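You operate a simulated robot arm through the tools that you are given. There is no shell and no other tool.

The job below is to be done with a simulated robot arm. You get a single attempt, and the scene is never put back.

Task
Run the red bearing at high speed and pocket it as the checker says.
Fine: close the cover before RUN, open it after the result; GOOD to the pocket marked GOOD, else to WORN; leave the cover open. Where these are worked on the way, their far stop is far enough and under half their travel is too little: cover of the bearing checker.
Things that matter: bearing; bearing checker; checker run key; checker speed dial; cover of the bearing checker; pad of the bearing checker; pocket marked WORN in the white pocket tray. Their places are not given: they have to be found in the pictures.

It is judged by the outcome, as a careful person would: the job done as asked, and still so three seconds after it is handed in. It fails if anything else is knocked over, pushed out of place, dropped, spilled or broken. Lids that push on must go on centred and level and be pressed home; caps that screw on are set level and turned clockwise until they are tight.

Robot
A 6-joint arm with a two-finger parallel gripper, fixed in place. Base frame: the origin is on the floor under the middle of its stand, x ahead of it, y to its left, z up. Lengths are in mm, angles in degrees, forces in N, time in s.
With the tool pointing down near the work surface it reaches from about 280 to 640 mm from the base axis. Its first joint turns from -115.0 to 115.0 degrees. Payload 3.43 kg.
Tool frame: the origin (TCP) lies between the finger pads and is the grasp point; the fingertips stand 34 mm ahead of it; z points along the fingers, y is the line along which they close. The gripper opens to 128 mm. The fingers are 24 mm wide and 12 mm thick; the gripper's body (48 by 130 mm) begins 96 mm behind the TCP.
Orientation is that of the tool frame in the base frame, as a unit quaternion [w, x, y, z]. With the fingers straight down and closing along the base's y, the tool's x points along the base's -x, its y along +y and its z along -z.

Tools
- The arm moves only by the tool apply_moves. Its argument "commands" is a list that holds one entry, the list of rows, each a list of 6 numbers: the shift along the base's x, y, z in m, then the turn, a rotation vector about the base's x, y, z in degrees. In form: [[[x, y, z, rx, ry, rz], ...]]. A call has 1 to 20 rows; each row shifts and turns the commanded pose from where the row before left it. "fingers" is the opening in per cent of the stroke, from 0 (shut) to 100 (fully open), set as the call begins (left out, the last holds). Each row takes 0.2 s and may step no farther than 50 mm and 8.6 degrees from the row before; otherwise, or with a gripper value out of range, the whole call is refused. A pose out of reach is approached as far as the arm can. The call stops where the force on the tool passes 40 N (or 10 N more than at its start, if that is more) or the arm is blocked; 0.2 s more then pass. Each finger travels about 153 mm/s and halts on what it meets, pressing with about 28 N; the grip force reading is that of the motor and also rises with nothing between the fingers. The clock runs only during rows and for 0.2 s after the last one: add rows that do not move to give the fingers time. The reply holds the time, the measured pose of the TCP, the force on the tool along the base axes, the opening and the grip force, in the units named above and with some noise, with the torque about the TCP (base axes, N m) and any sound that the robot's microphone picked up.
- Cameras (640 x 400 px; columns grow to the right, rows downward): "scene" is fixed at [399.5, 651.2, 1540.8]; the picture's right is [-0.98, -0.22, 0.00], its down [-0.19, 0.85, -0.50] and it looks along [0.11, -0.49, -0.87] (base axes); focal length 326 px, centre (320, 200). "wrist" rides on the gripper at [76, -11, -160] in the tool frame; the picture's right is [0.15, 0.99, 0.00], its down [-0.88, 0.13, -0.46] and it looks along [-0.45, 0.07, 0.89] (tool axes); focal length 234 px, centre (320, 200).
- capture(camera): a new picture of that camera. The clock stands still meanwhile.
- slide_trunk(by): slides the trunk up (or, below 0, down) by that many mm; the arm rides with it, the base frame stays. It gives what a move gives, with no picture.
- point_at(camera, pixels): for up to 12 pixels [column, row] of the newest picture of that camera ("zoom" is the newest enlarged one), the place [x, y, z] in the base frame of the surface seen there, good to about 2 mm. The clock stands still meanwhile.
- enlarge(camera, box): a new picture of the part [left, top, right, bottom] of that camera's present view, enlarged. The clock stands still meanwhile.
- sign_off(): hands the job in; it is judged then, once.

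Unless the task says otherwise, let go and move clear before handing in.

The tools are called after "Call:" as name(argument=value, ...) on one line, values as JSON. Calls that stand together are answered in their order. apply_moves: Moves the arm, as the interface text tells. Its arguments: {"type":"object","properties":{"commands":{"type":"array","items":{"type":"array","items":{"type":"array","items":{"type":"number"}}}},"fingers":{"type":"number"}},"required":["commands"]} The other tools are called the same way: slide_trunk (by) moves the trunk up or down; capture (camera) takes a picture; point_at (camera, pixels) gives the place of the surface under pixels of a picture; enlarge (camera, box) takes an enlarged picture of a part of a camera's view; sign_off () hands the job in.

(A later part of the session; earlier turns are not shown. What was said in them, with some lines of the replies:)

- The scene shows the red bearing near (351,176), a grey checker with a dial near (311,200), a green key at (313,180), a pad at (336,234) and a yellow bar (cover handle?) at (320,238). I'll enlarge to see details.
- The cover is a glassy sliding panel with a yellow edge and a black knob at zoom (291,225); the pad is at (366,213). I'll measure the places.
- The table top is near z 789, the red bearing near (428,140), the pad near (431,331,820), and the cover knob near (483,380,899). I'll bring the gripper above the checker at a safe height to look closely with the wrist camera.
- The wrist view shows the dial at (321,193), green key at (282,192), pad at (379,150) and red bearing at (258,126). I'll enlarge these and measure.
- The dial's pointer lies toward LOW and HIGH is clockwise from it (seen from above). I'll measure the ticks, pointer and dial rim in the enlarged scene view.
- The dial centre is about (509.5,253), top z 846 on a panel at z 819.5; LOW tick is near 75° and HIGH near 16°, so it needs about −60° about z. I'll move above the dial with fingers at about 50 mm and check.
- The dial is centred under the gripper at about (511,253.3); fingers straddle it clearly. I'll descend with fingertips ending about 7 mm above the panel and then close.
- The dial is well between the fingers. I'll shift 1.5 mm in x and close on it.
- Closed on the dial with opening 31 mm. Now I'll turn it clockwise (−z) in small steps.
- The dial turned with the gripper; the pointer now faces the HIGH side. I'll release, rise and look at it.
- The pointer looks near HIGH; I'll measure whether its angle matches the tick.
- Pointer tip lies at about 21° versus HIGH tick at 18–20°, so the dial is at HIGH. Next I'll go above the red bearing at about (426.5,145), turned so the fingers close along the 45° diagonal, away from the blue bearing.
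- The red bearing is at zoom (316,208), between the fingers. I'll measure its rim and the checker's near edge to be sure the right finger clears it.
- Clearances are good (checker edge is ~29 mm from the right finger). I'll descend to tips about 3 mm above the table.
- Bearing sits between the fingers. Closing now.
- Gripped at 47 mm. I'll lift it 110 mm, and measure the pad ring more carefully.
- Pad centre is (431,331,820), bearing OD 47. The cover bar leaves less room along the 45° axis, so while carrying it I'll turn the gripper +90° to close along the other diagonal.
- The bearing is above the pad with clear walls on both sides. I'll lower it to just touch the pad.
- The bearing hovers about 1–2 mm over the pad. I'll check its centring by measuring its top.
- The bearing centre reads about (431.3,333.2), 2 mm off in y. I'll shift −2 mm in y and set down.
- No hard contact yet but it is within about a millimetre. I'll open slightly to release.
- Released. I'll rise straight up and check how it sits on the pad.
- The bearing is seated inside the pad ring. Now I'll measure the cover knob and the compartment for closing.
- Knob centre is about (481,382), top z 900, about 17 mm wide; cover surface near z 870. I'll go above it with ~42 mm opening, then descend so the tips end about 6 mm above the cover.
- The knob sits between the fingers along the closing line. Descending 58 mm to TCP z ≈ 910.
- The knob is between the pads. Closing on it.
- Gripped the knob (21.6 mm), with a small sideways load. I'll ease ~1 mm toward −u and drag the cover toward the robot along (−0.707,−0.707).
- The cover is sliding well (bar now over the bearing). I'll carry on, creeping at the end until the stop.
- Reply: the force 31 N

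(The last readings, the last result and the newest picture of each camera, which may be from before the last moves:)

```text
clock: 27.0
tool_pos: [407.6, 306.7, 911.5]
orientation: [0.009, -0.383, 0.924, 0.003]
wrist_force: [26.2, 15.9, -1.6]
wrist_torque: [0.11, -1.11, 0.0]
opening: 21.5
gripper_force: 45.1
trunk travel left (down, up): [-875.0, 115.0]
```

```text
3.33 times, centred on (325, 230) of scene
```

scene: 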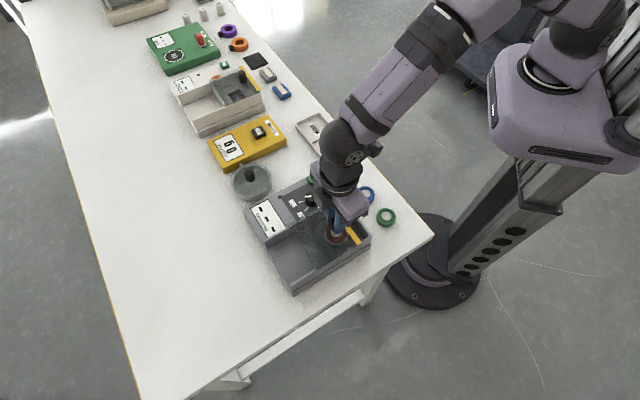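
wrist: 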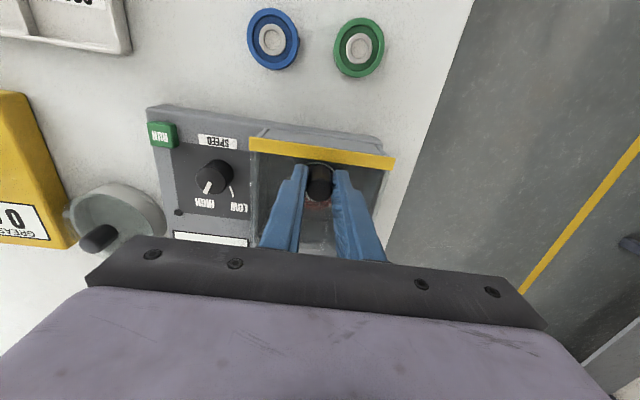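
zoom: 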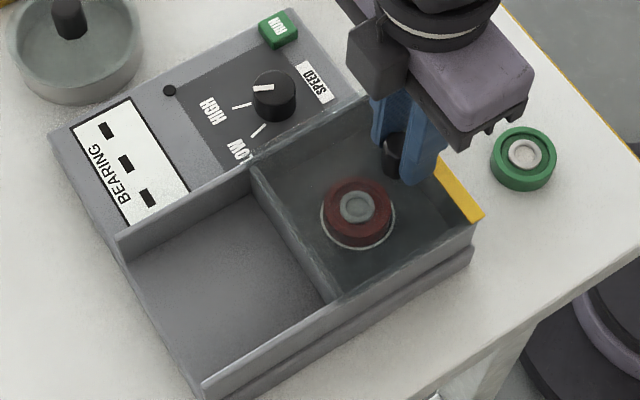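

The cover reached its stop (≈105 mm travel, ~30 N resistance; yellow bar over the front wall). I'll let go of the knob and rise.

Call:
apply_moves(commands=[[[0, 0, 0, 0, 0, 0], [0, 0, 0, 0, 0, 0], [0, 0, 0.02, 0, 0, 0], [0, 0, 0.04, 0, 0, 0], [0, 0, 0.02, 0, 0, 0], [0, 0, 0, 0, 0, 0]]], fingers=35)

Call:
capture(camera="wrist")

Call:
enlarge(camera="scene", box=[260, 170, 390, 290])

```text
clock: 28.4
tool_pos: [398.9, 298.9, 992.5]
orientation: [0.0, -0.385, 0.923, 0.0]
wrist_force: [-0.2, -0.2, 0.0]
wrist_torque: [0.02, 0.0, -0.01]
opening: 45.0
gripper_force: 0.0
trunk travel left (down, up): [-875.0, 115.0]
```

```text
taken
```

wrist: 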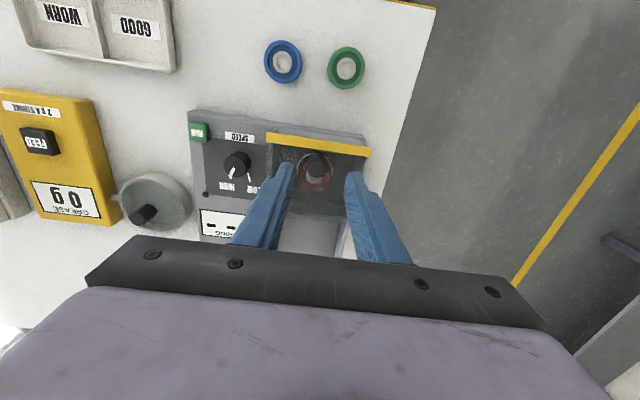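

```text
3.33 times, centred on (325, 230) of scene
```

zoom: 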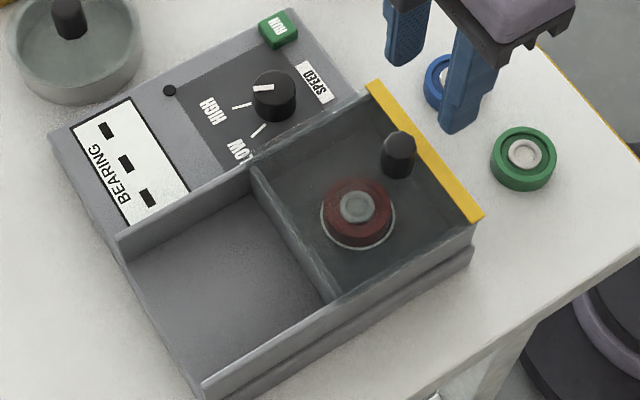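

The cover is fully closed (bar at the front wall). Now I'll locate the RUN key and move above it with fingers shut.

Call:
point_at(camera="zoom", pixels=[[278, 24], [262, 24], [294, 24], [278, 12], [278, 38], [396, 138], [384, 138], [412, 138]])

Call:
apply_moves(commands=[[[0.02464, -0.02174, -0.012, 0, 0, 0], [0.02464, -0.02174, -0.012, 0, 0, 0], [0.02464, -0.02174, -0.012, 0, 0, 0], [0.02464, -0.02174, -0.012, 0, 0, 0], [0.02464, -0.02174, -0.012, 0, 0, 0], [0, 0, 0, 0, 0, 0]]], fingers=0)

Call:
capture(camera="wrist")

Call:
enlarge(camera="wrist", box=[240, 80, 400, 220])

```text
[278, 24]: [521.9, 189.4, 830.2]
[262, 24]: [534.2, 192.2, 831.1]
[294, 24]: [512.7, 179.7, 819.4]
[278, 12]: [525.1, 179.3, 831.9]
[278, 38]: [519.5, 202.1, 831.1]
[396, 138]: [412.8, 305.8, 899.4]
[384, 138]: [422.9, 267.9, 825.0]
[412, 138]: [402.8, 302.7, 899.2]
```

```text
clock: 29.8
tool_pos: [520.1, 189.5, 928.3]
orientation: [-0.001, -0.383, 0.924, 0.0]
wrist_force: [0.2, -0.3, 0.2]
wrist_torque: [-0.04, -0.01, 0.01]
opening: 0.0
gripper_force: 28.0
trunk travel left (down, up): [-875.0, 115.0]
```

```text
taken
```

wrist: 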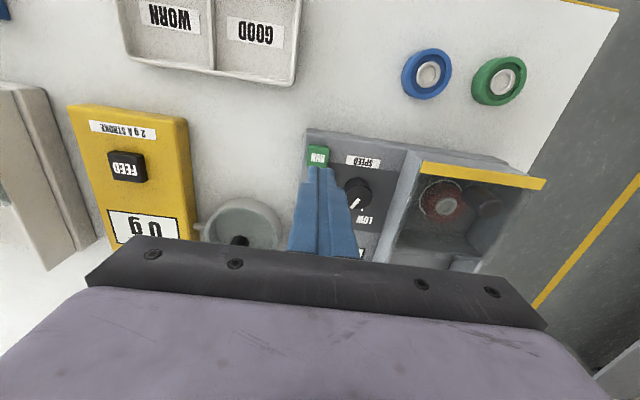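

```text
2.86 times, centred on (320, 150) of wrist
```

zoom: 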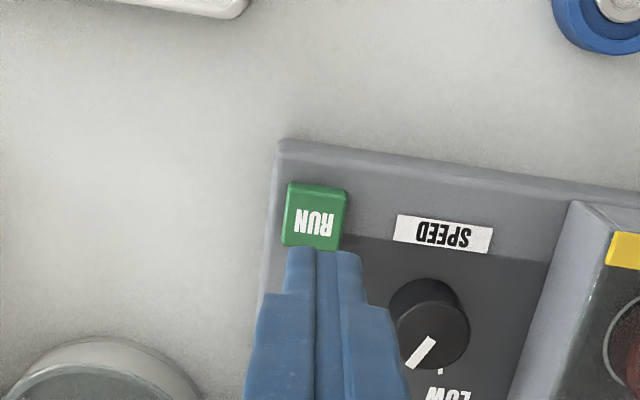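

The fingertips are in line with the key centre (522,190). I'll descend close and then press in small steps.

Call:
apply_moves(commands=[[[0, 0.0005, -0.03, 0, 0, 0], [0, 0, -0.02, 0, 0, 0], [0, 0, -0.01, 0, 0, 0], [0, 0, -0.003, 0, 0, 0], [0, 0, 0, 0, 0, 0]]])

Call:
enlarge(camera="wrist", box=[240, 80, 400, 220])

Call:
enlarge(camera="scene", box=[260, 150, 360, 230])

```text
clock: 31.0
tool_pos: [522.1, 190.7, 868.0]
orientation: [-0.001, -0.383, 0.924, 0.0]
wrist_force: [-0.2, 0.4, 0.6]
wrist_torque: [-0.01, 0.02, 0.0]
opening: 0.0
gripper_force: 28.1
trunk travel left (down, up): [-875.0, 115.0]
```

```text
2.86 times, centred on (320, 150) of wrist
```

zoom: 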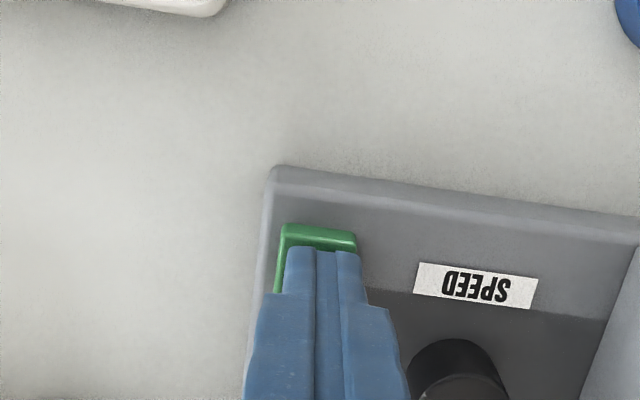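

```text
5.00 times, centred on (310, 190) of scene
```

zoom: 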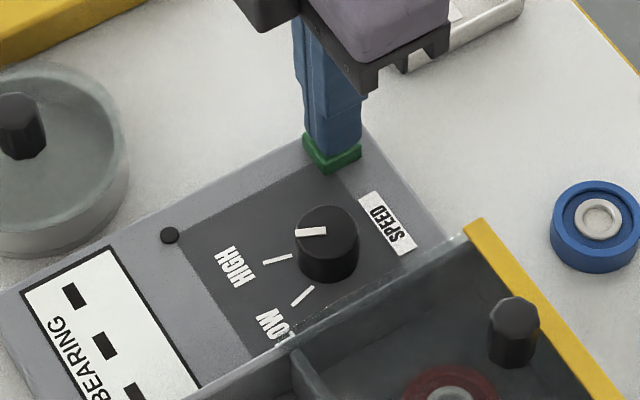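

The fingertips are right over the key. Pressing down in 1 mm steps.

Call:
apply_moves(commands=[[[0, 0, -0.001, 0, 0, 0], [0, 0, -0.001, 0, 0, 0], [0, 0, -0.001, 0, 0, 0], [0, 0, -0.001, 0, 0, 0], [0, 0, -0.001, 0, 0, 0], [0, 0, 0, 0, 0, 0]]])

Call:
enlarge(camera="scene", box=[240, 150, 360, 250])

```text
clock: 32.4
tool_pos: [521.4, 190.8, 863.8]
orientation: [0.0, -0.384, 0.924, 0.0]
wrist_force: [0.4, 0.3, 1.3]
wrist_torque: [0.02, 0.0, 0.02]
opening: 0.2
gripper_force: 27.6
trunk travel left (down, up): [-875.0, 115.0]
```

```text
4.00 times, centred on (300, 200) of scene
```

zoom: 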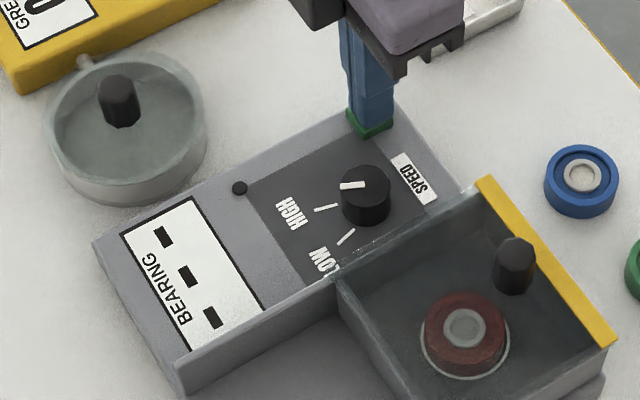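

Force is only beginning (1.3 N at z≈863.8), display still dashes. I'll press further in small steps.

Call:
apply_moves(commands=[[[0, 0, -0.001, 0, 0, 0], [0, 0, -0.001, 0, 0, 0], [0, 0, -0.001, 0, 0, 0], [0, 0, 0, 0, 0, 0]]])

Call:
enlarge(camera="scene", box=[240, 150, 360, 250])

```text
clock: 33.4
tool_pos: [521.3, 190.3, 861.0]
orientation: [0.001, -0.383, 0.924, 0.0]
wrist_force: [-0.5, 1.0, 3.2]
wrist_torque: [0.0, -0.01, 0.01]
opening: 0.0
gripper_force: 28.4
trunk travel left (down, up): [-875.0, 115.0]
heard: click
```

```text
4.00 times, centred on (300, 200) of scene
```

zoom: 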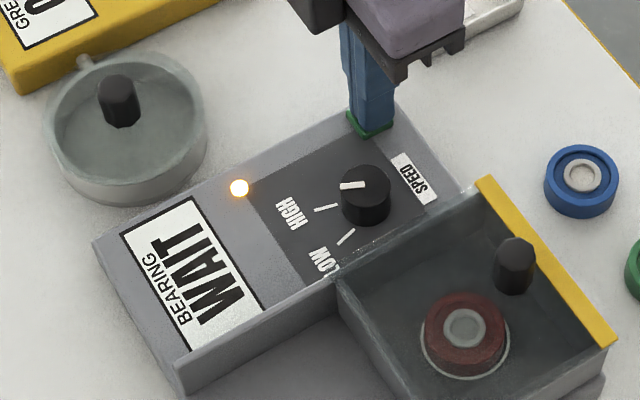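

A click was heard and the display shows WAIT with the lamp lit. I'll rise off the key and wait for the result.

Call:
apply_moves(commands=[[[0, 0, 0.01, 0, 0, 0], [0, 0, 0.03, 0, 0, 0], [0, 0, 0.04, 0, 0, 0], [0, 0, 0.04, 0, 0, 0], [0, 0, 0, 0, 0, 0], [0, 0, 0, 0, 0, 0], [0, 0, 0, 0, 0, 0], [0, 0, 0, 0, 0, 0], [0, 0, 0, 0, 0, 0], [0, 0, 0, 0, 0, 0]]])

Call:
enlarge(camera="scene", box=[240, 150, 360, 250])

```text
clock: 35.6
tool_pos: [520.6, 191.4, 980.6]
orientation: [0.0, -0.383, 0.924, 0.001]
wrist_force: [-0.1, -0.6, -0.6]
wrist_torque: [0.01, 0.01, -0.01]
opening: 0.1
gripper_force: 27.9
trunk travel left (down, up): [-875.0, 115.0]
```

```text
4.00 times, centred on (300, 200) of scene
```

zoom: 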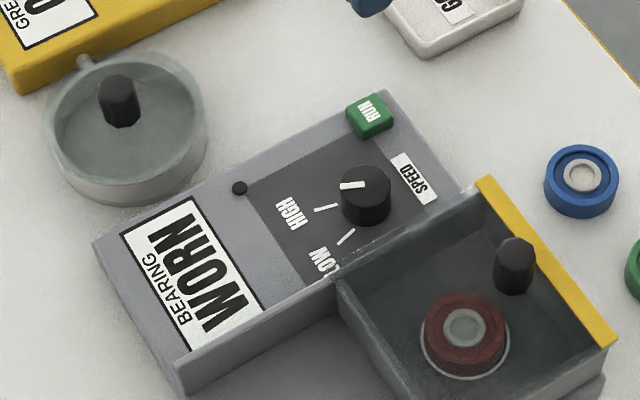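

The result reads WORN with the lamp off. Now I'll measure the knob in its closed place and move above it to open the cover.

Call:
point_at(camera="zoom", pixels=[[515, 251], [497, 251], [532, 251], [515, 239], [515, 266], [465, 325]])

Call:
enlarge(camera="scene", box=[280, 100, 370, 180])

```text
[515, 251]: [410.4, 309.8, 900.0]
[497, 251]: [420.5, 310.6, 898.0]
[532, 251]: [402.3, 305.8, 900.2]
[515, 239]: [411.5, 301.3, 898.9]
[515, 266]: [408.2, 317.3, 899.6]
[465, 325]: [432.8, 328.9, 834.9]
```

```text
5.00 times, centred on (325, 140) of scene
```

zoom: 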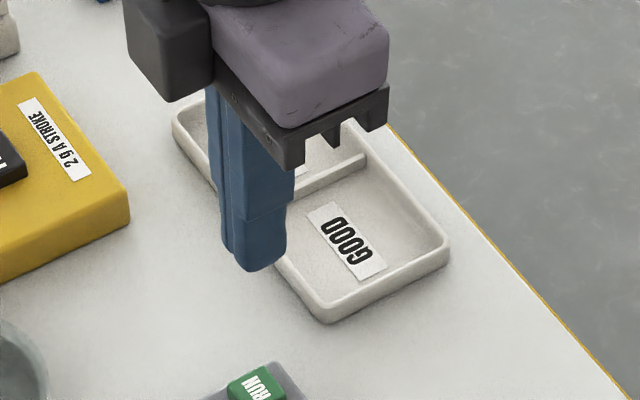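

Knob is at about (411,309). Moving above it with the fingers opened to 45 mm.

Call:
apply_moves(commands=[[[-0.02775, 0.02975, 0, 0, 0, 0], [-0.02775, 0.02975, 0, 0, 0, 0], [-0.02775, 0.02975, 0, 0, 0, 0], [-0.02775, 0.02975, 0, 0, 0, 0], [0, 0, -0.01, 0, 0, 0], [0, 0, 0, 0, 0, 0]]], fingers=35)

Call:
enlarge(camera="wrist", box=[240, 80, 400, 220])

Call:
enlarge(camera="scene", box=[260, 90, 370, 180])

```text
clock: 37.0
tool_pos: [410.2, 310.8, 968.5]
orientation: [0.0, -0.384, 0.923, 0.0]
wrist_force: [0.1, -1.0, -0.9]
wrist_torque: [0.02, -0.02, 0.0]
opening: 44.8
gripper_force: 0.0
trunk travel left (down, up): [-875.0, 115.0]
```

```text
2.86 times, centred on (320, 150) of wrist
```

zoom: 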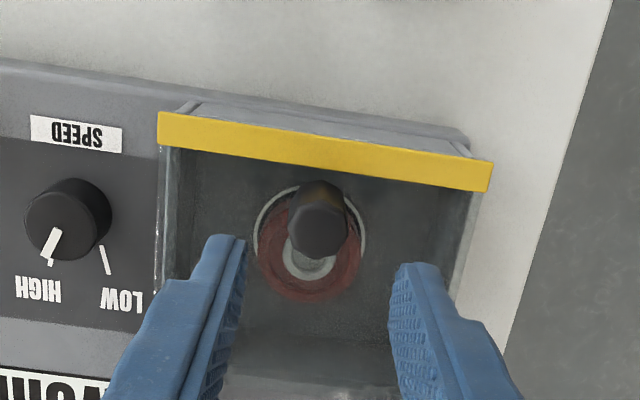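

```text
4.44 times, centred on (315, 135) of scene
```

zoom: 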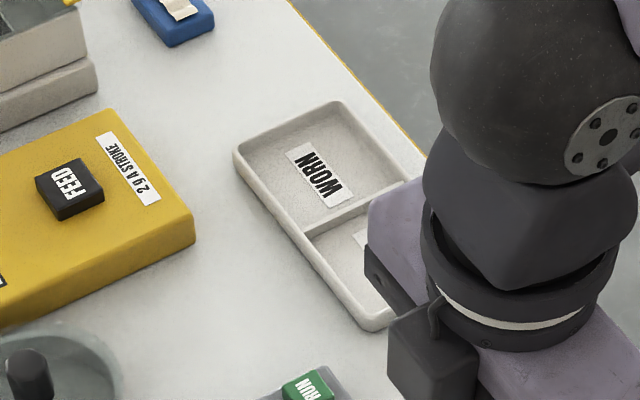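

The knob is again between the fingers; meanwhile the WORN pocket is clearly visible in the scene view. I'll measure the pocket and descend on the knob.

Call:
point_at(camera="zoom", pixels=[[320, 177], [335, 103], [236, 155], [305, 230], [406, 184], [335, 115], [252, 162], [308, 220], [390, 178], [270, 192], [370, 140], [355, 207]])

Call:
apply_moves(commands=[[[0, 0, -0.03, 0, 0, 0], [0, 0, -0.02, 0, 0, 0], [0, 0, -0.009, 0, 0, 0], [0, 0, 0, 0, 0, 0]]])

Call:
enlarge(camera="wrist", box=[240, 80, 400, 220])

```text
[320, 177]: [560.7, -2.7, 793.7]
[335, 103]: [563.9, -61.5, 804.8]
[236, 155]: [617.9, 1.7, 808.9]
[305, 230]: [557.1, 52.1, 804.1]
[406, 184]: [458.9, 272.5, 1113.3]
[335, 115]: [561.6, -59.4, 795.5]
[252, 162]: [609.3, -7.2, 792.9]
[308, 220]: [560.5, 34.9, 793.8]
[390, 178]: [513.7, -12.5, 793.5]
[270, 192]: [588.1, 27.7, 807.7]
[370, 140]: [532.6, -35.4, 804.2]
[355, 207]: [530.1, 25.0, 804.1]
```

```text
clock: 38.0
tool_pos: [412.0, 308.3, 911.8]
orientation: [-0.001, -0.384, 0.923, 0.001]
wrist_force: [-1.2, 0.6, 0.1]
wrist_torque: [-0.01, -0.01, -0.03]
opening: 44.8
gripper_force: 0.0
trunk travel left (down, up): [-875.0, 115.0]
```

```text
2.86 times, centred on (320, 150) of wrist
```

zoom: 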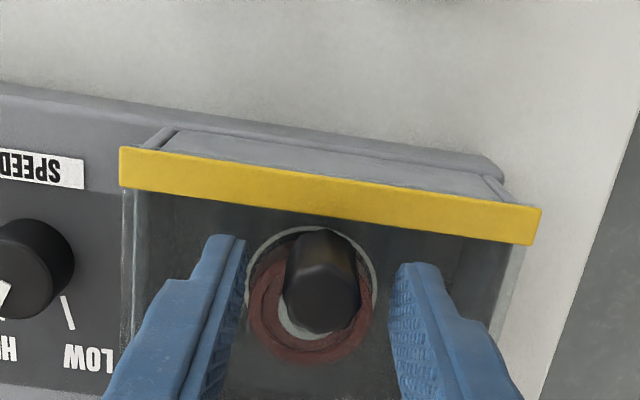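

Good alignment. Closing on the knob and then sliding the cover back along (+0.707,+0.707).

Call:
apply_moves(commands=[[[0, 0, 0, 0, 0, 0], [0, 0, 0, 0, 0, 0], [0, 0, 0, 0, 0, 0]]], fingers=0)

Call:
apply_moves(commands=[[[0.004, 0.004, 0, 0, 0, 0], [0.007, 0.007, 0, 0, 0, 0], [0.007, 0.007, 0, 0, 0, 0], [0.007, 0.007, 0, 0, 0, 0], [0.007, 0.007, 0, 0, 0, 0], [0.007, 0.007, 0, 0, 0, 0], [0.007, 0.007, 0, 0, 0, 0], [0.007, 0.007, 0, 0, 0, 0], [0, 0, 0, 0, 0, 0]]])

Call:
enlarge(camera="scene", box=[260, 170, 390, 290])

```text
clock: 38.8
tool_pos: [411.1, 309.1, 910.7]
orientation: [0.0, -0.383, 0.924, 0.0]
wrist_force: [-3.2, 2.6, -2.5]
wrist_torque: [-0.12, -0.52, -0.04]
opening: 21.3
gripper_force: 45.2
trunk travel left (down, up): [-875.0, 115.0]
```

```text
clock: 40.8
tool_pos: [464.2, 362.7, 910.6]
orientation: [0.0, -0.383, 0.924, -0.001]
wrist_force: [3.2, -2.4, 3.1]
wrist_torque: [-0.94, -0.12, 0.03]
opening: 21.6
gripper_force: 44.8
trunk travel left (down, up): [-875.0, 115.0]
```

```text
3.33 times, centred on (325, 230) of scene
```

zoom: 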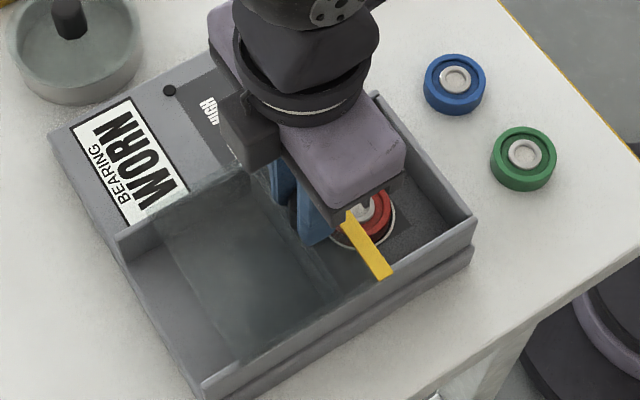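

Cover is moving back; about 26 mm remain. Continuing with a creep at the end to its stop.

Call:
apply_moves(commands=[[[0.006, 0.006, 0, 0, 0, 0], [0.005, 0.005, 0, 0, 0, 0], [0.003, 0.003, 0, 0, 0, 0], [0.002, 0.002, 0, 0, 0, 0], [0.0015, 0.0015, 0, 0, 0, 0], [0.0015, 0.0015, 0, 0, 0, 0], [0.0015, 0.0015, 0, 0, 0, 0], [0.0015, 0.0015, 0, 0, 0, 0]]])

Call:
enlarge(camera="scene", box=[260, 170, 390, 290])

```text
clock: 42.6
tool_pos: [484.7, 382.8, 911.2]
orientation: [0.0, -0.384, 0.923, -0.001]
wrist_force: [-0.3, -10.7, 8.1]
wrist_torque: [0.2, -1.3, 0.02]
opening: 21.5
gripper_force: 45.1
trunk travel left (down, up): [-875.0, 115.0]
```

```text
3.33 times, centred on (325, 230) of scene
```

zoom: 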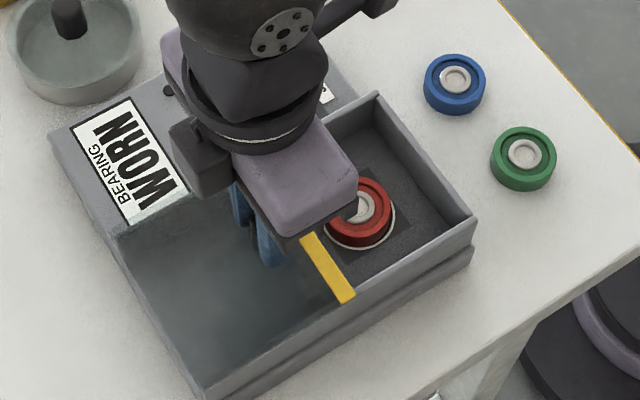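

Resistance is starting (~10 N), near the original open place. A few more mm to confirm it's against the stop.

Call:
apply_moves(commands=[[[0.0015, 0.0015, 0, 0, 0, 0], [0.0015, 0.0015, 0, 0, 0, 0], [0.0015, 0.0015, 0, 0, 0, 0], [0, 0, 0, 0, 0, 0]]])

```text
clock: 43.6
tool_pos: [486.4, 383.4, 910.1]
orientation: [-0.006, -0.383, 0.924, -0.001]
wrist_force: [-14.5, -24.2, 4.0]
wrist_torque: [-0.82, -0.33, 0.0]
opening: 21.8
gripper_force: 45.2
trunk travel left (down, up): [-875.0, 115.0]
```

It's against the open stop (28 N). Releasing the knob and rising.

Call:
apply_moves(commands=[[[-0.002, -0.002, 0, 0, 0, 0], [0, 0, 0, 0, 0, 0], [0, 0, 0.02, 0, 0, 0], [0, 0, 0.04, 0, 0, 0], [0, 0, 0.01, 0, 0, 0], [0, 0, 0, 0, 0, 0]]], fingers=35)

Call:
capture(camera="wrist")

Call:
enlarge(camera="scene", box=[260, 170, 390, 290])

```text
clock: 45.0
tool_pos: [489.9, 386.5, 980.5]
orientation: [0.0, -0.383, 0.924, 0.001]
wrist_force: [-0.2, 0.1, -0.1]
wrist_torque: [0.0, 0.02, -0.02]
opening: 44.7
gripper_force: 0.1
trunk travel left (down, up): [-875.0, 115.0]
```

```text
taken
```

wrist: 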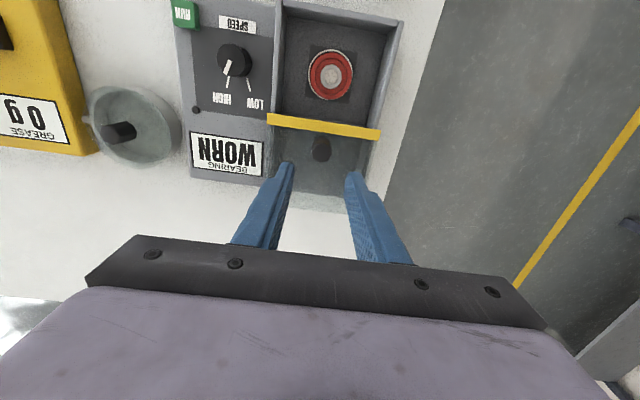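

```text
3.33 times, centred on (325, 230) of scene
```

zoom: 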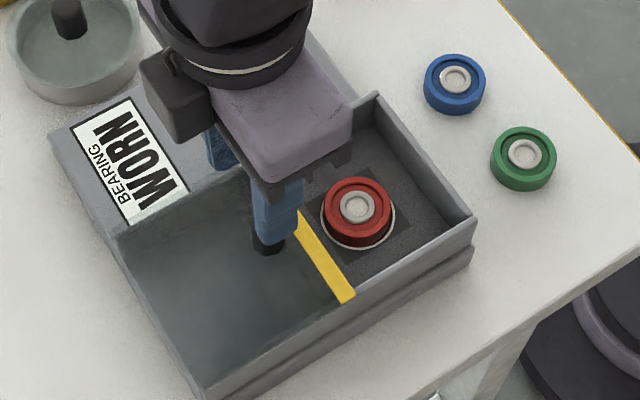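

The cover is open and the display still reads WORN. I'll re-measure the bearing and go above it with ~56 mm opening.

Call:
point_at(camera="zoom", pixels=[[358, 206], [325, 205], [390, 205], [358, 178], [358, 245], [354, 296]])

Call:
point_at(camera="wrist", pixels=[[331, 76], [309, 76], [352, 76], [331, 52], [331, 98]])

Call:
apply_moves(commands=[[[-0.02, -0.02, 0, 0, 0, 0], [-0.02, -0.02, 0, 0, 0, 0], [-0.0172, -0.0152, 0, 0, 0, 0], [0, 0, -0.02, 0, 0, 0], [0, 0, 0, 0, 0, 0]]], fingers=45)

Call:
capture(camera="wrist")

Call:
enlarge(camera="wrist", box=[240, 80, 400, 220])

```text
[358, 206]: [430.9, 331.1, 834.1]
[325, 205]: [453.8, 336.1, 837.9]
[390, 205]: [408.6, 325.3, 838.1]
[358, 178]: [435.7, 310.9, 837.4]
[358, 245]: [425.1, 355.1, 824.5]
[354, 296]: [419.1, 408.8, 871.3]
```

```text
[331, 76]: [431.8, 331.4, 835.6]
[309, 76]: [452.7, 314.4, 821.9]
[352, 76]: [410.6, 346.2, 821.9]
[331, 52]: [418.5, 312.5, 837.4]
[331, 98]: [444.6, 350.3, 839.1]
```

```text
clock: 46.2
tool_pos: [428.2, 331.8, 960.1]
orientation: [0.0, -0.384, 0.923, 0.001]
wrist_force: [0.3, -0.5, 0.7]
wrist_torque: [0.0, -0.02, -0.01]
opening: 57.6
gripper_force: 0.1
trunk travel left (down, up): [-875.0, 115.0]
```

```text
taken
```

wrist: 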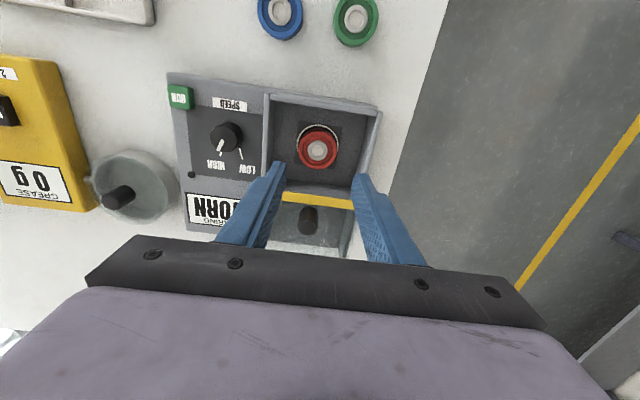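

```text
2.86 times, centred on (320, 150) of wrist
```

zoom: 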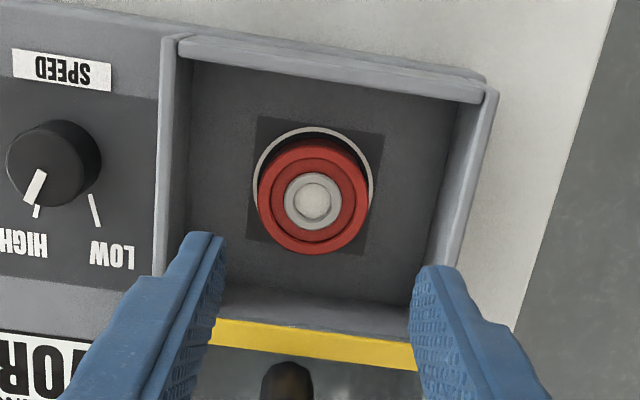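

Bearing centre (431.4,331.3) lies under the TCP. Descending to z ≈ 858.5 in stages.

Call:
apply_moves(commands=[[[0, 0, -0.03, 0, 0, 0], [0, 0, -0.03, 0, 0, 0], [0, 0, -0.015, 0, 0, 0], [0, 0, 0, 0, 0, 0]]])

Call:
enlarge(camera="wrist", box=[240, 80, 400, 220])

```text
clock: 47.2
tool_pos: [431.9, 332.0, 885.9]
orientation: [0.0, -0.384, 0.924, 0.0]
wrist_force: [0.7, -0.7, 0.0]
wrist_torque: [-0.02, -0.01, 0.03]
opening: 57.8
gripper_force: 0.0
trunk travel left (down, up): [-875.0, 115.0]
```

```text
2.86 times, centred on (320, 150) of wrist
```

zoom: 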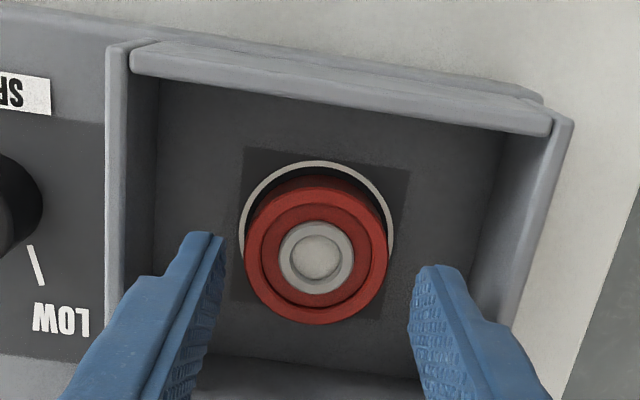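

Fingers straddle the bearing with about even gaps. Lowering the last 27 mm and closing.

Call:
apply_moves(commands=[[[0, 0, -0.012, 0, 0, 0], [0, 0, -0.01, 0, 0, 0], [0, 0, -0.005, 0, 0, 0], [0, 0, 0, 0, 0, 0]]])

Call:
apply_moves(commands=[[[0, 0, 0, 0, 0, 0], [0, 0, 0, 0, 0, 0], [0, 0, 0, 0, 0, 0]]], fingers=0)

Call:
enlarge(camera="wrist", box=[240, 80, 400, 220])

```text
clock: 48.2
tool_pos: [430.1, 332.4, 858.3]
orientation: [0.0, -0.383, 0.924, 0.001]
wrist_force: [-0.2, 0.3, -0.5]
wrist_torque: [-0.01, 0.0, 0.0]
opening: 57.8
gripper_force: 0.1
trunk travel left (down, up): [-875.0, 115.0]
```

```text
clock: 49.0
tool_pos: [431.3, 332.4, 859.0]
orientation: [0.0, -0.384, 0.923, 0.001]
wrist_force: [0.4, -0.1, 0.8]
wrist_torque: [0.04, 0.02, -0.02]
opening: 46.7
gripper_force: 28.3
trunk travel left (down, up): [-875.0, 115.0]
```

```text
2.86 times, centred on (320, 150) of wrist
```

zoom: 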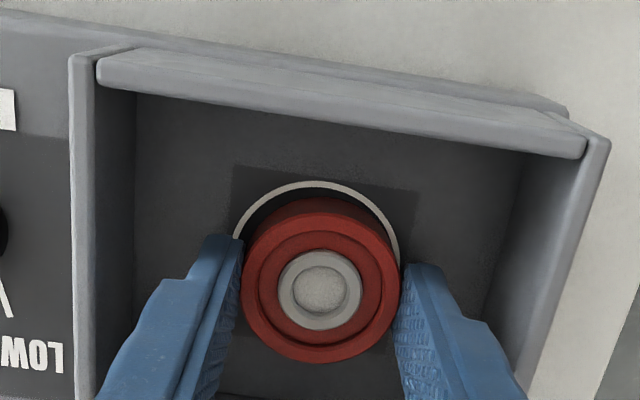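

Gripped, but the tray pockets are only about 75 mm square inside, so the fingers must sit higher on the bearing to clear the rim. I'll re-grip 6 mm higher here first.

Call:
apply_moves(commands=[[[0, 0, 0, 0, 0, 0], [0, 0, 0, 0, 0, 0], [0, 0, 0.003, 0, 0, 0], [0, 0, 0.003, 0, 0, 0], [0, 0, 0, 0, 0, 0]]], fingers=42)

Call:
apply_moves(commands=[[[0, 0, 0, 0, 0, 0], [0, 0, 0, 0, 0, 0], [0, 0, 0, 0, 0, 0]]], fingers=0)

Call:
enlarge(camera="wrist", box=[240, 80, 400, 220])

```text
clock: 50.2
tool_pos: [432.5, 331.3, 863.5]
orientation: [0.0, -0.383, 0.924, 0.001]
wrist_force: [-0.4, -0.2, 0.0]
wrist_torque: [-0.02, 0.01, -0.02]
opening: 54.1
gripper_force: 0.1
trunk travel left (down, up): [-875.0, 115.0]
```

```text
clock: 51.0
tool_pos: [431.4, 331.4, 864.4]
orientation: [-0.001, -0.383, 0.924, 0.0]
wrist_force: [0.4, -0.7, 0.4]
wrist_torque: [-0.05, 0.01, -0.01]
opening: 46.9
gripper_force: 27.9
trunk travel left (down, up): [-875.0, 115.0]
```

```text
2.86 times, centred on (320, 150) of wrist
```

zoom: 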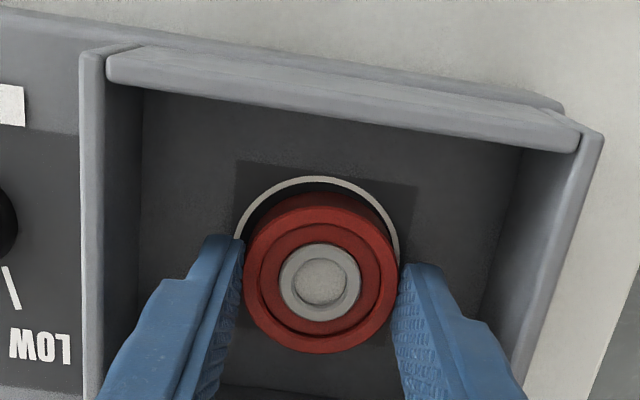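

Re-gripped higher (46.9 mm). Lifting gently out of the compartment.

Call:
apply_moves(commands=[[[0, 0, 0.01, 0, 0, 0], [0, 0, 0.02, 0, 0, 0], [0, 0, 0.03, 0, 0, 0], [0, 0, 0.03, 0, 0, 0], [0, 0, 0.02, 0, 0, 0], [0, 0, 0, 0, 0, 0]]])

Call:
capture(camera="wrist")

Call:
enlarge(camera="scene", box=[260, 170, 390, 290])

```text
clock: 52.4
tool_pos: [431.8, 332.7, 975.0]
orientation: [-0.001, -0.383, 0.924, 0.001]
wrist_force: [0.1, -0.3, -0.9]
wrist_torque: [0.03, -0.04, 0.02]
opening: 46.5
gripper_force: 28.3
trunk travel left (down, up): [-875.0, 115.0]
```

```text
taken
```

wrist: 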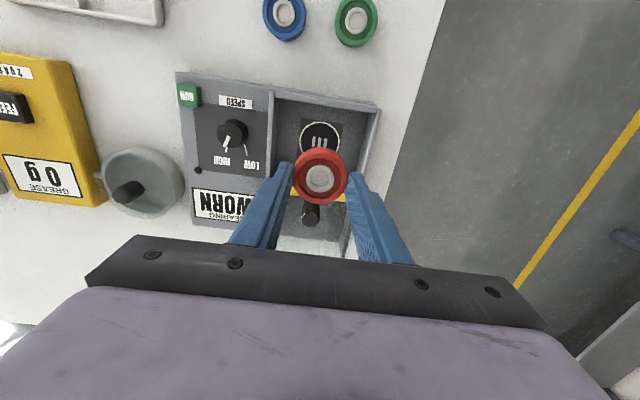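

```text
3.33 times, centred on (325, 230) of scene
```

zoom: 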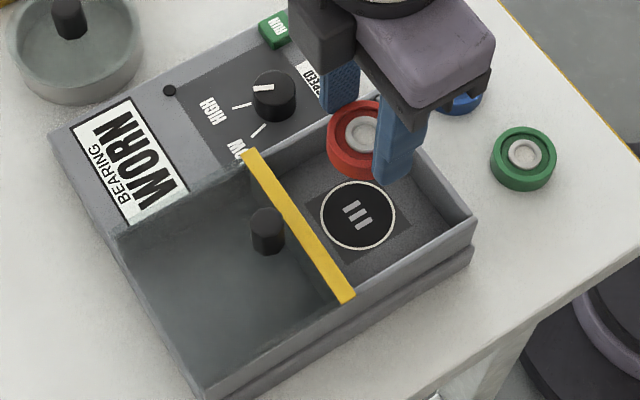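

The bearing is held level and clear. I'll carry it toward the tray, turning the gripper back by −45° so the fingers close along base y (pocket diagonal), and look at the pocket.

Call:
apply_moves(commands=[[[0.00734, -0.03641, 0, 0, 0, -5.625], [0.00734, -0.03641, 0, 0, 0, -5.625], [0.00734, -0.03641, 0, 0, 0, -5.625], [0.00734, -0.03641, 0, 0, 0, -5.625], [0.00734, -0.03641, 0, 0, 0, -5.625], [0.00734, -0.03641, 0, 0, 0, -5.625], [0.00734, -0.03641, 0, 0, 0, -5.625], [0.00732, -0.03643, 0, 0, 0, -5.625], [0, 0, 0, 0, 0, 0]]])

Call:
capture(camera="wrist")

Call:
enlarge(camera="scene", box=[260, 90, 390, 190])

```text
clock: 54.4
tool_pos: [489.2, 41.5, 975.0]
orientation: [0.0, -0.001, 1.0, 0.0]
wrist_force: [0.1, 0.0, -1.3]
wrist_torque: [0.01, 0.03, -0.01]
opening: 46.6
gripper_force: 27.8
trunk travel left (down, up): [-875.0, 115.0]
```

```text
taken
```

wrist: 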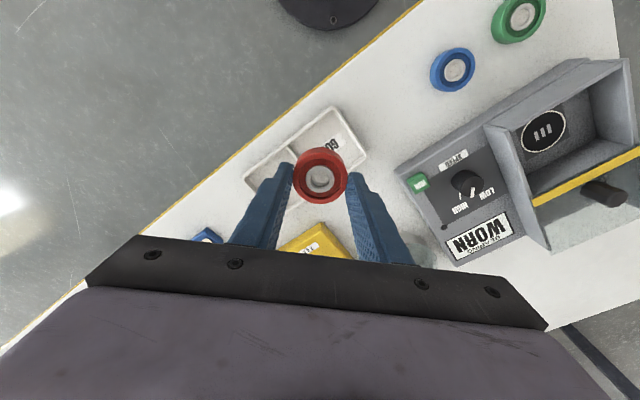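

```text
4.00 times, centred on (325, 140) of scene
```

zoom: 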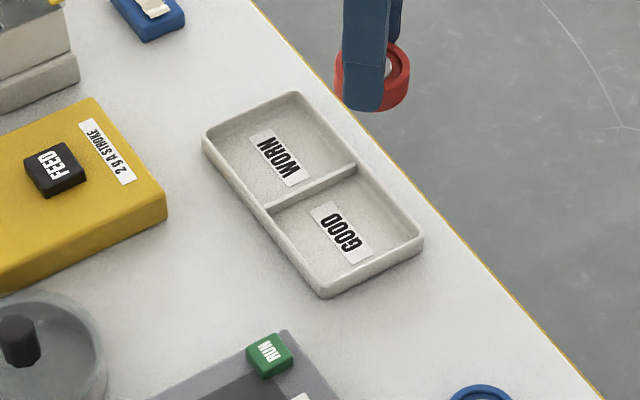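

The tray is unobstructed in the scene view. I'll enlarge the WORN pocket and measure its inner edges.

Call:
enlarge(camera="scene", box=[288, 106, 344, 146])

```text
10.00 times, centred on (316, 126) of scene
```

zoom: 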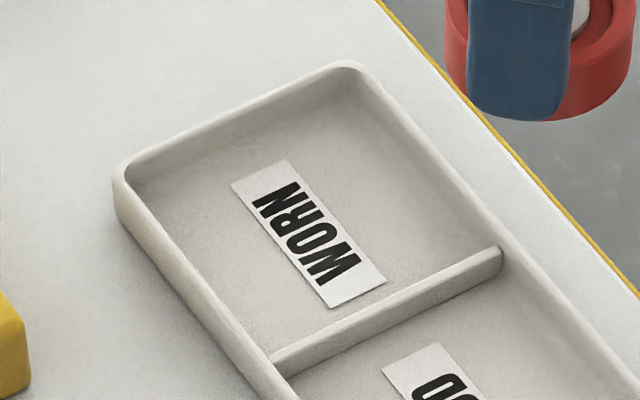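

Call:
point_at(camera="zoom", pixels=[[310, 232], [135, 185], [265, 345], [490, 245], [355, 105], [195, 280], [215, 305], [430, 165], [240, 115], [385, 305], [345, 63], [117, 175]])

```text
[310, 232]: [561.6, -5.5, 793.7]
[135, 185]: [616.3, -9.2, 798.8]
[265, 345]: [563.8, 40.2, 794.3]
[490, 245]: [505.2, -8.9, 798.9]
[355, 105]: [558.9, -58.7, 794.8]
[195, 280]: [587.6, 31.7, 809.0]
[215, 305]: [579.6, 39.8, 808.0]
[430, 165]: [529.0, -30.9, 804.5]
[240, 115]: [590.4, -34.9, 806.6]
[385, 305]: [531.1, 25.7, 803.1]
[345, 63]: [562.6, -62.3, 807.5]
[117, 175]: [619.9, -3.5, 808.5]
```

Pocket centre comes to about (562,−3.4), floor z 793.7, rim about 808. I'll move above it and lower partway, then look.

Call:
apply_moves(commands=[[[0.024, -0.0145, 0, 0, 0, 0], [0.024, -0.0145, 0, 0, 0, 0], [0.024, -0.0144, 0, 0, 0, 0], [0, 0, -0.03, 0, 0, 0], [0, 0, -0.03, 0, 0, 0], [0, 0, -0.03, 0, 0, 0], [0, 0, 0, 0, 0, 0]]])

Call:
capture(camera="wrist")

Call:
enlarge(camera="scene", box=[270, 90, 370, 170])

```text
clock: 56.0
tool_pos: [558.4, -2.0, 886.3]
orientation: [0.0, 0.0, 1.0, 0.002]
wrist_force: [0.1, -0.5, -0.6]
wrist_torque: [0.01, 0.05, -0.03]
opening: 46.5
gripper_force: 27.8
trunk travel left (down, up): [-875.0, 115.0]
```

```text
taken
```

wrist: 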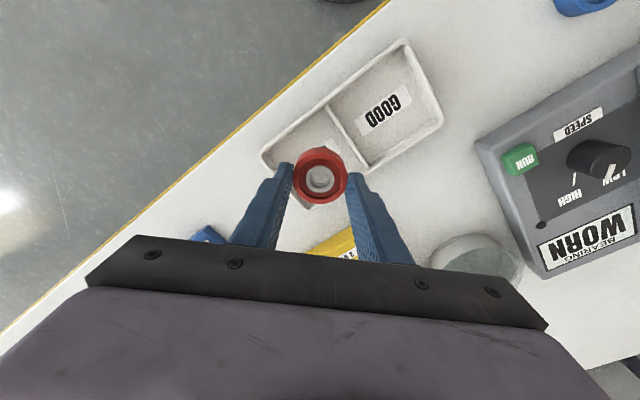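

```text
5.00 times, centred on (320, 130) of scene
```

zoom: 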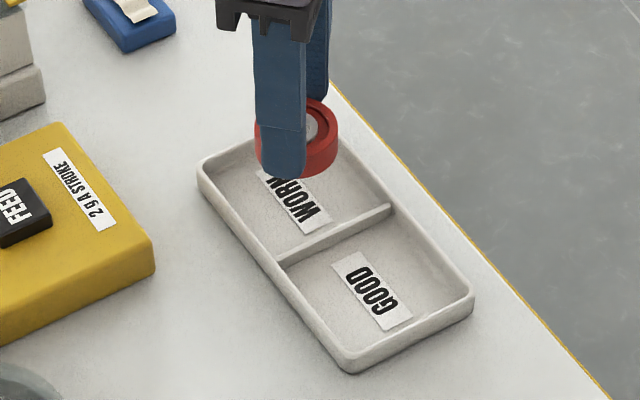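

The bearing is above the WORN pocket. Lowering to about 6 mm above the floor and checking.

Call:
apply_moves(commands=[[[0, 0, -0.02, 0, 0, 0], [0, 0, -0.012, 0, 0, 0], [0, 0, -0.0075, 0, 0, 0], [0, 0, 0, 0, 0, 0]]])

Call:
enlarge(camera="wrist", box=[220, 60, 440, 230])

Call:
enlarge(camera="scene", box=[280, 100, 350, 156])

```text
clock: 57.0
tool_pos: [561.2, -3.6, 846.0]
orientation: [0.0, -0.001, 1.0, 0.0]
wrist_force: [0.0, -0.8, -1.2]
wrist_torque: [0.0, -0.02, 0.01]
opening: 46.5
gripper_force: 27.5
trunk travel left (down, up): [-875.0, 115.0]
```

```text
2.35 times, centred on (330, 145) of wrist
```

zoom: 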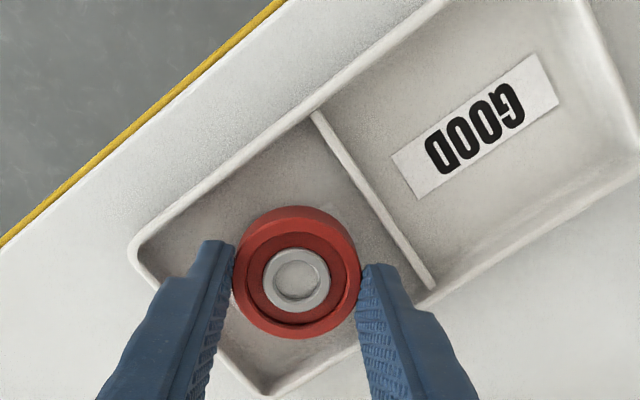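

```text
7.14 times, centred on (315, 128) of scene
```

zoom: 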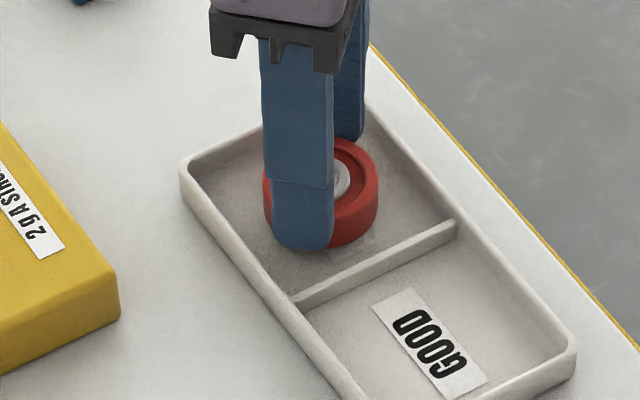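

Fingers are inside the rim with room in the pocket's corners. Lowering the last ~6 mm slowly.

Call:
apply_moves(commands=[[[0, 0, -0.002, 0, 0, 0], [0, 0, -0.002, 0, 0, 0], [0, 0, -0.001, 0, 0, 0], [0, 0, -0.0008, 0, 0, 0], [0, 0, -0.0005, 0, 0, 0], [0, 0, 0, 0, 0, 0]]])

Call:
enlarge(camera="scene", box=[280, 100, 350, 156])

```text
clock: 58.4
tool_pos: [560.1, -1.7, 840.2]
orientation: [0.0, -0.001, 1.0, 0.001]
wrist_force: [-0.1, 0.8, -1.1]
wrist_torque: [0.04, 0.0, 0.01]
opening: 46.8
gripper_force: 28.2
trunk travel left (down, up): [-875.0, 115.0]
```

```text
7.14 times, centred on (315, 128) of scene
```

zoom: 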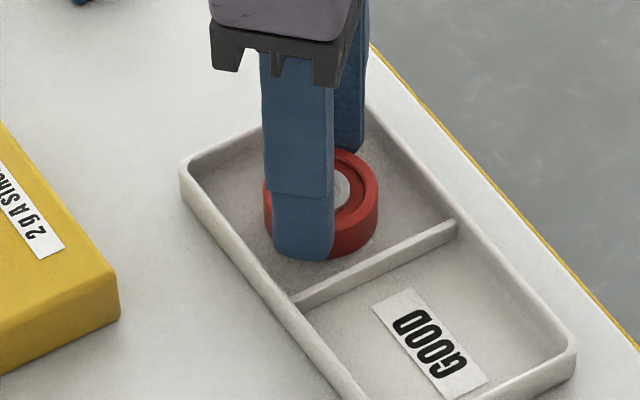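

Still carrying its weight (−1.1 N), so about a millimetre remains. I'll creep lower until contact.

Call:
apply_moves(commands=[[[0, 0, -0.0005, 0, 0, 0], [0, 0, -0.0005, 0, 0, 0], [0, 0, 0, 0, 0, 0], [0, 0, 0, 0, 0, 0]]])

```text
clock: 59.4
tool_pos: [561.1, -2.7, 839.6]
orientation: [0.001, -0.001, 1.0, 0.0]
wrist_force: [0.2, 1.0, 0.7]
wrist_torque: [0.01, -0.03, 0.0]
opening: 46.7
gripper_force: 28.2
trunk travel left (down, up): [-875.0, 115.0]
```

The reading rose to +0.7 N, likely touching. One more half millimetre to confirm.

Call:
apply_moves(commands=[[[0, 0, -0.0005, 0, 0, 0], [0, 0, 0, 0, 0, 0], [0, 0, 0, 0, 0, 0]]])

```text
clock: 60.2
tool_pos: [560.9, -2.3, 838.0]
orientation: [0.001, -0.002, 1.0, 0.001]
wrist_force: [-0.9, -0.5, 5.8]
wrist_torque: [-0.1, 0.07, 0.0]
opening: 46.6
gripper_force: 27.8
trunk travel left (down, up): [-875.0, 115.0]
```

Contact is confirmed (5.8 N up). I'll open slightly to release and then rise straight up.

Call:
apply_moves(commands=[[[0, 0, 0, 0, 0, 0], [0, 0, 0, 0, 0, 0]]], fingers=41.5)

Call:
enlarge(camera="scene", box=[280, 100, 350, 156])

```text
clock: 60.8
tool_pos: [561.2, -1.7, 837.3]
orientation: [0.0, -0.001, 1.0, 0.001]
wrist_force: [-0.5, 0.5, 0.9]
wrist_torque: [0.01, 0.03, 0.0]
opening: 52.9
gripper_force: 0.0
trunk travel left (down, up): [-875.0, 115.0]
```

```text
7.14 times, centred on (315, 128) of scene
```

zoom: 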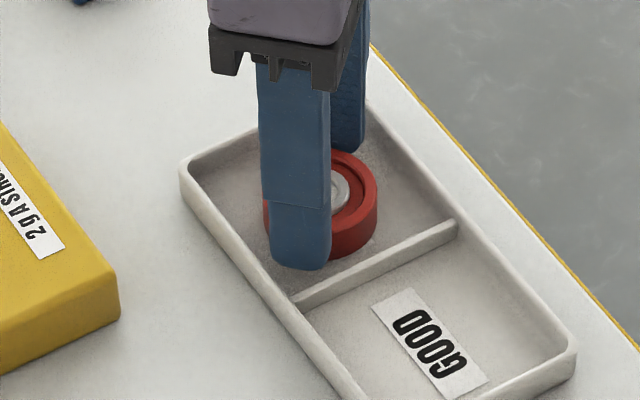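

Released (52.9 mm). Rising straight up clear of the tray.

Call:
apply_moves(commands=[[[0, 0, 0.01, 0, 0, 0], [0, 0, 0.03, 0, 0, 0], [0, 0, 0.04, 0, 0, 0], [0, 0, 0.04, 0, 0, 0], [0, 0, 0.04, 0, 0, 0], [-0.04, 0, 0.02, 0, 0, 0], [-0.04, 0, 0.02, 0, 0, 0], [-0.04, 0, 0.0, 0, 0, 0], [0, 0, 0, 0, 0, 0]]])

Call:
capture(camera="scene")

Call:
enlarge(camera="scene", box=[270, 100, 350, 164])

Call:
enlarge(camera="scene", box=[240, 150, 400, 300])

```text
clock: 62.8
tool_pos: [442.1, -1.3, 1037.7]
orientation: [0.0, -0.002, 1.0, 0.001]
wrist_force: [-0.1, -0.5, -0.3]
wrist_torque: [0.01, 0.02, 0.0]
opening: 53.1
gripper_force: 0.2
trunk travel left (down, up): [-875.0, 115.0]
```

```text
taken
```

scene: 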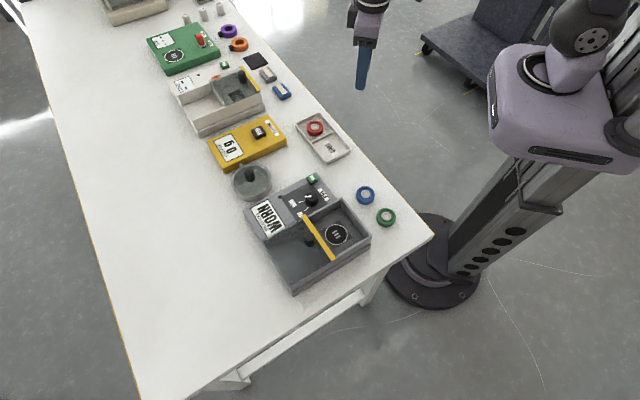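

```text
6.25 times, centred on (310, 132) of scene
```

zoom: 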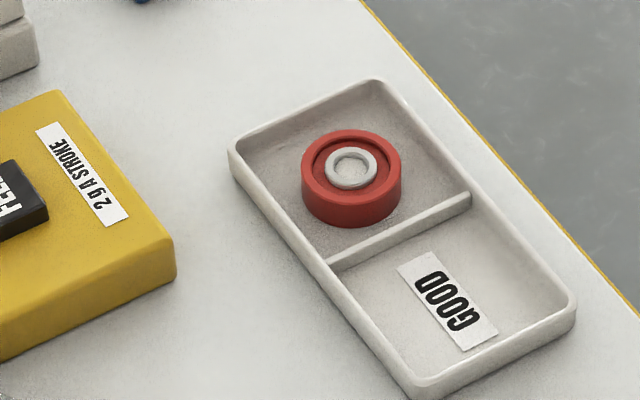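

```text
2.67 times, centred on (320, 225) of scene
```

zoom: 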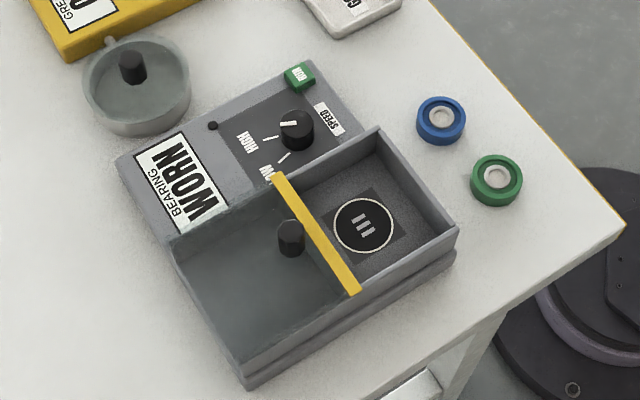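

The red bearing sits flat in the WORN pocket, matching the WORN result on the display. The cover is open at its stop, the dial is at HIGH, the blue and green bearings are undisturbed, and the arm is clear. Handing in.

Call:
sign_off()

```text
The job is handed in.
```

The red bearing was run at high speed. The checker's result was WORN, so it now sits flat in the pocket marked WORN.

I set the dial to HIGH and closed the cover to its stop before pressing RUN. I opened it back to its far stop after the result showed, and it is still open. The last pictures show nothing else on the table disturbed, and the arm had let go and moved clear before I handed the job in.
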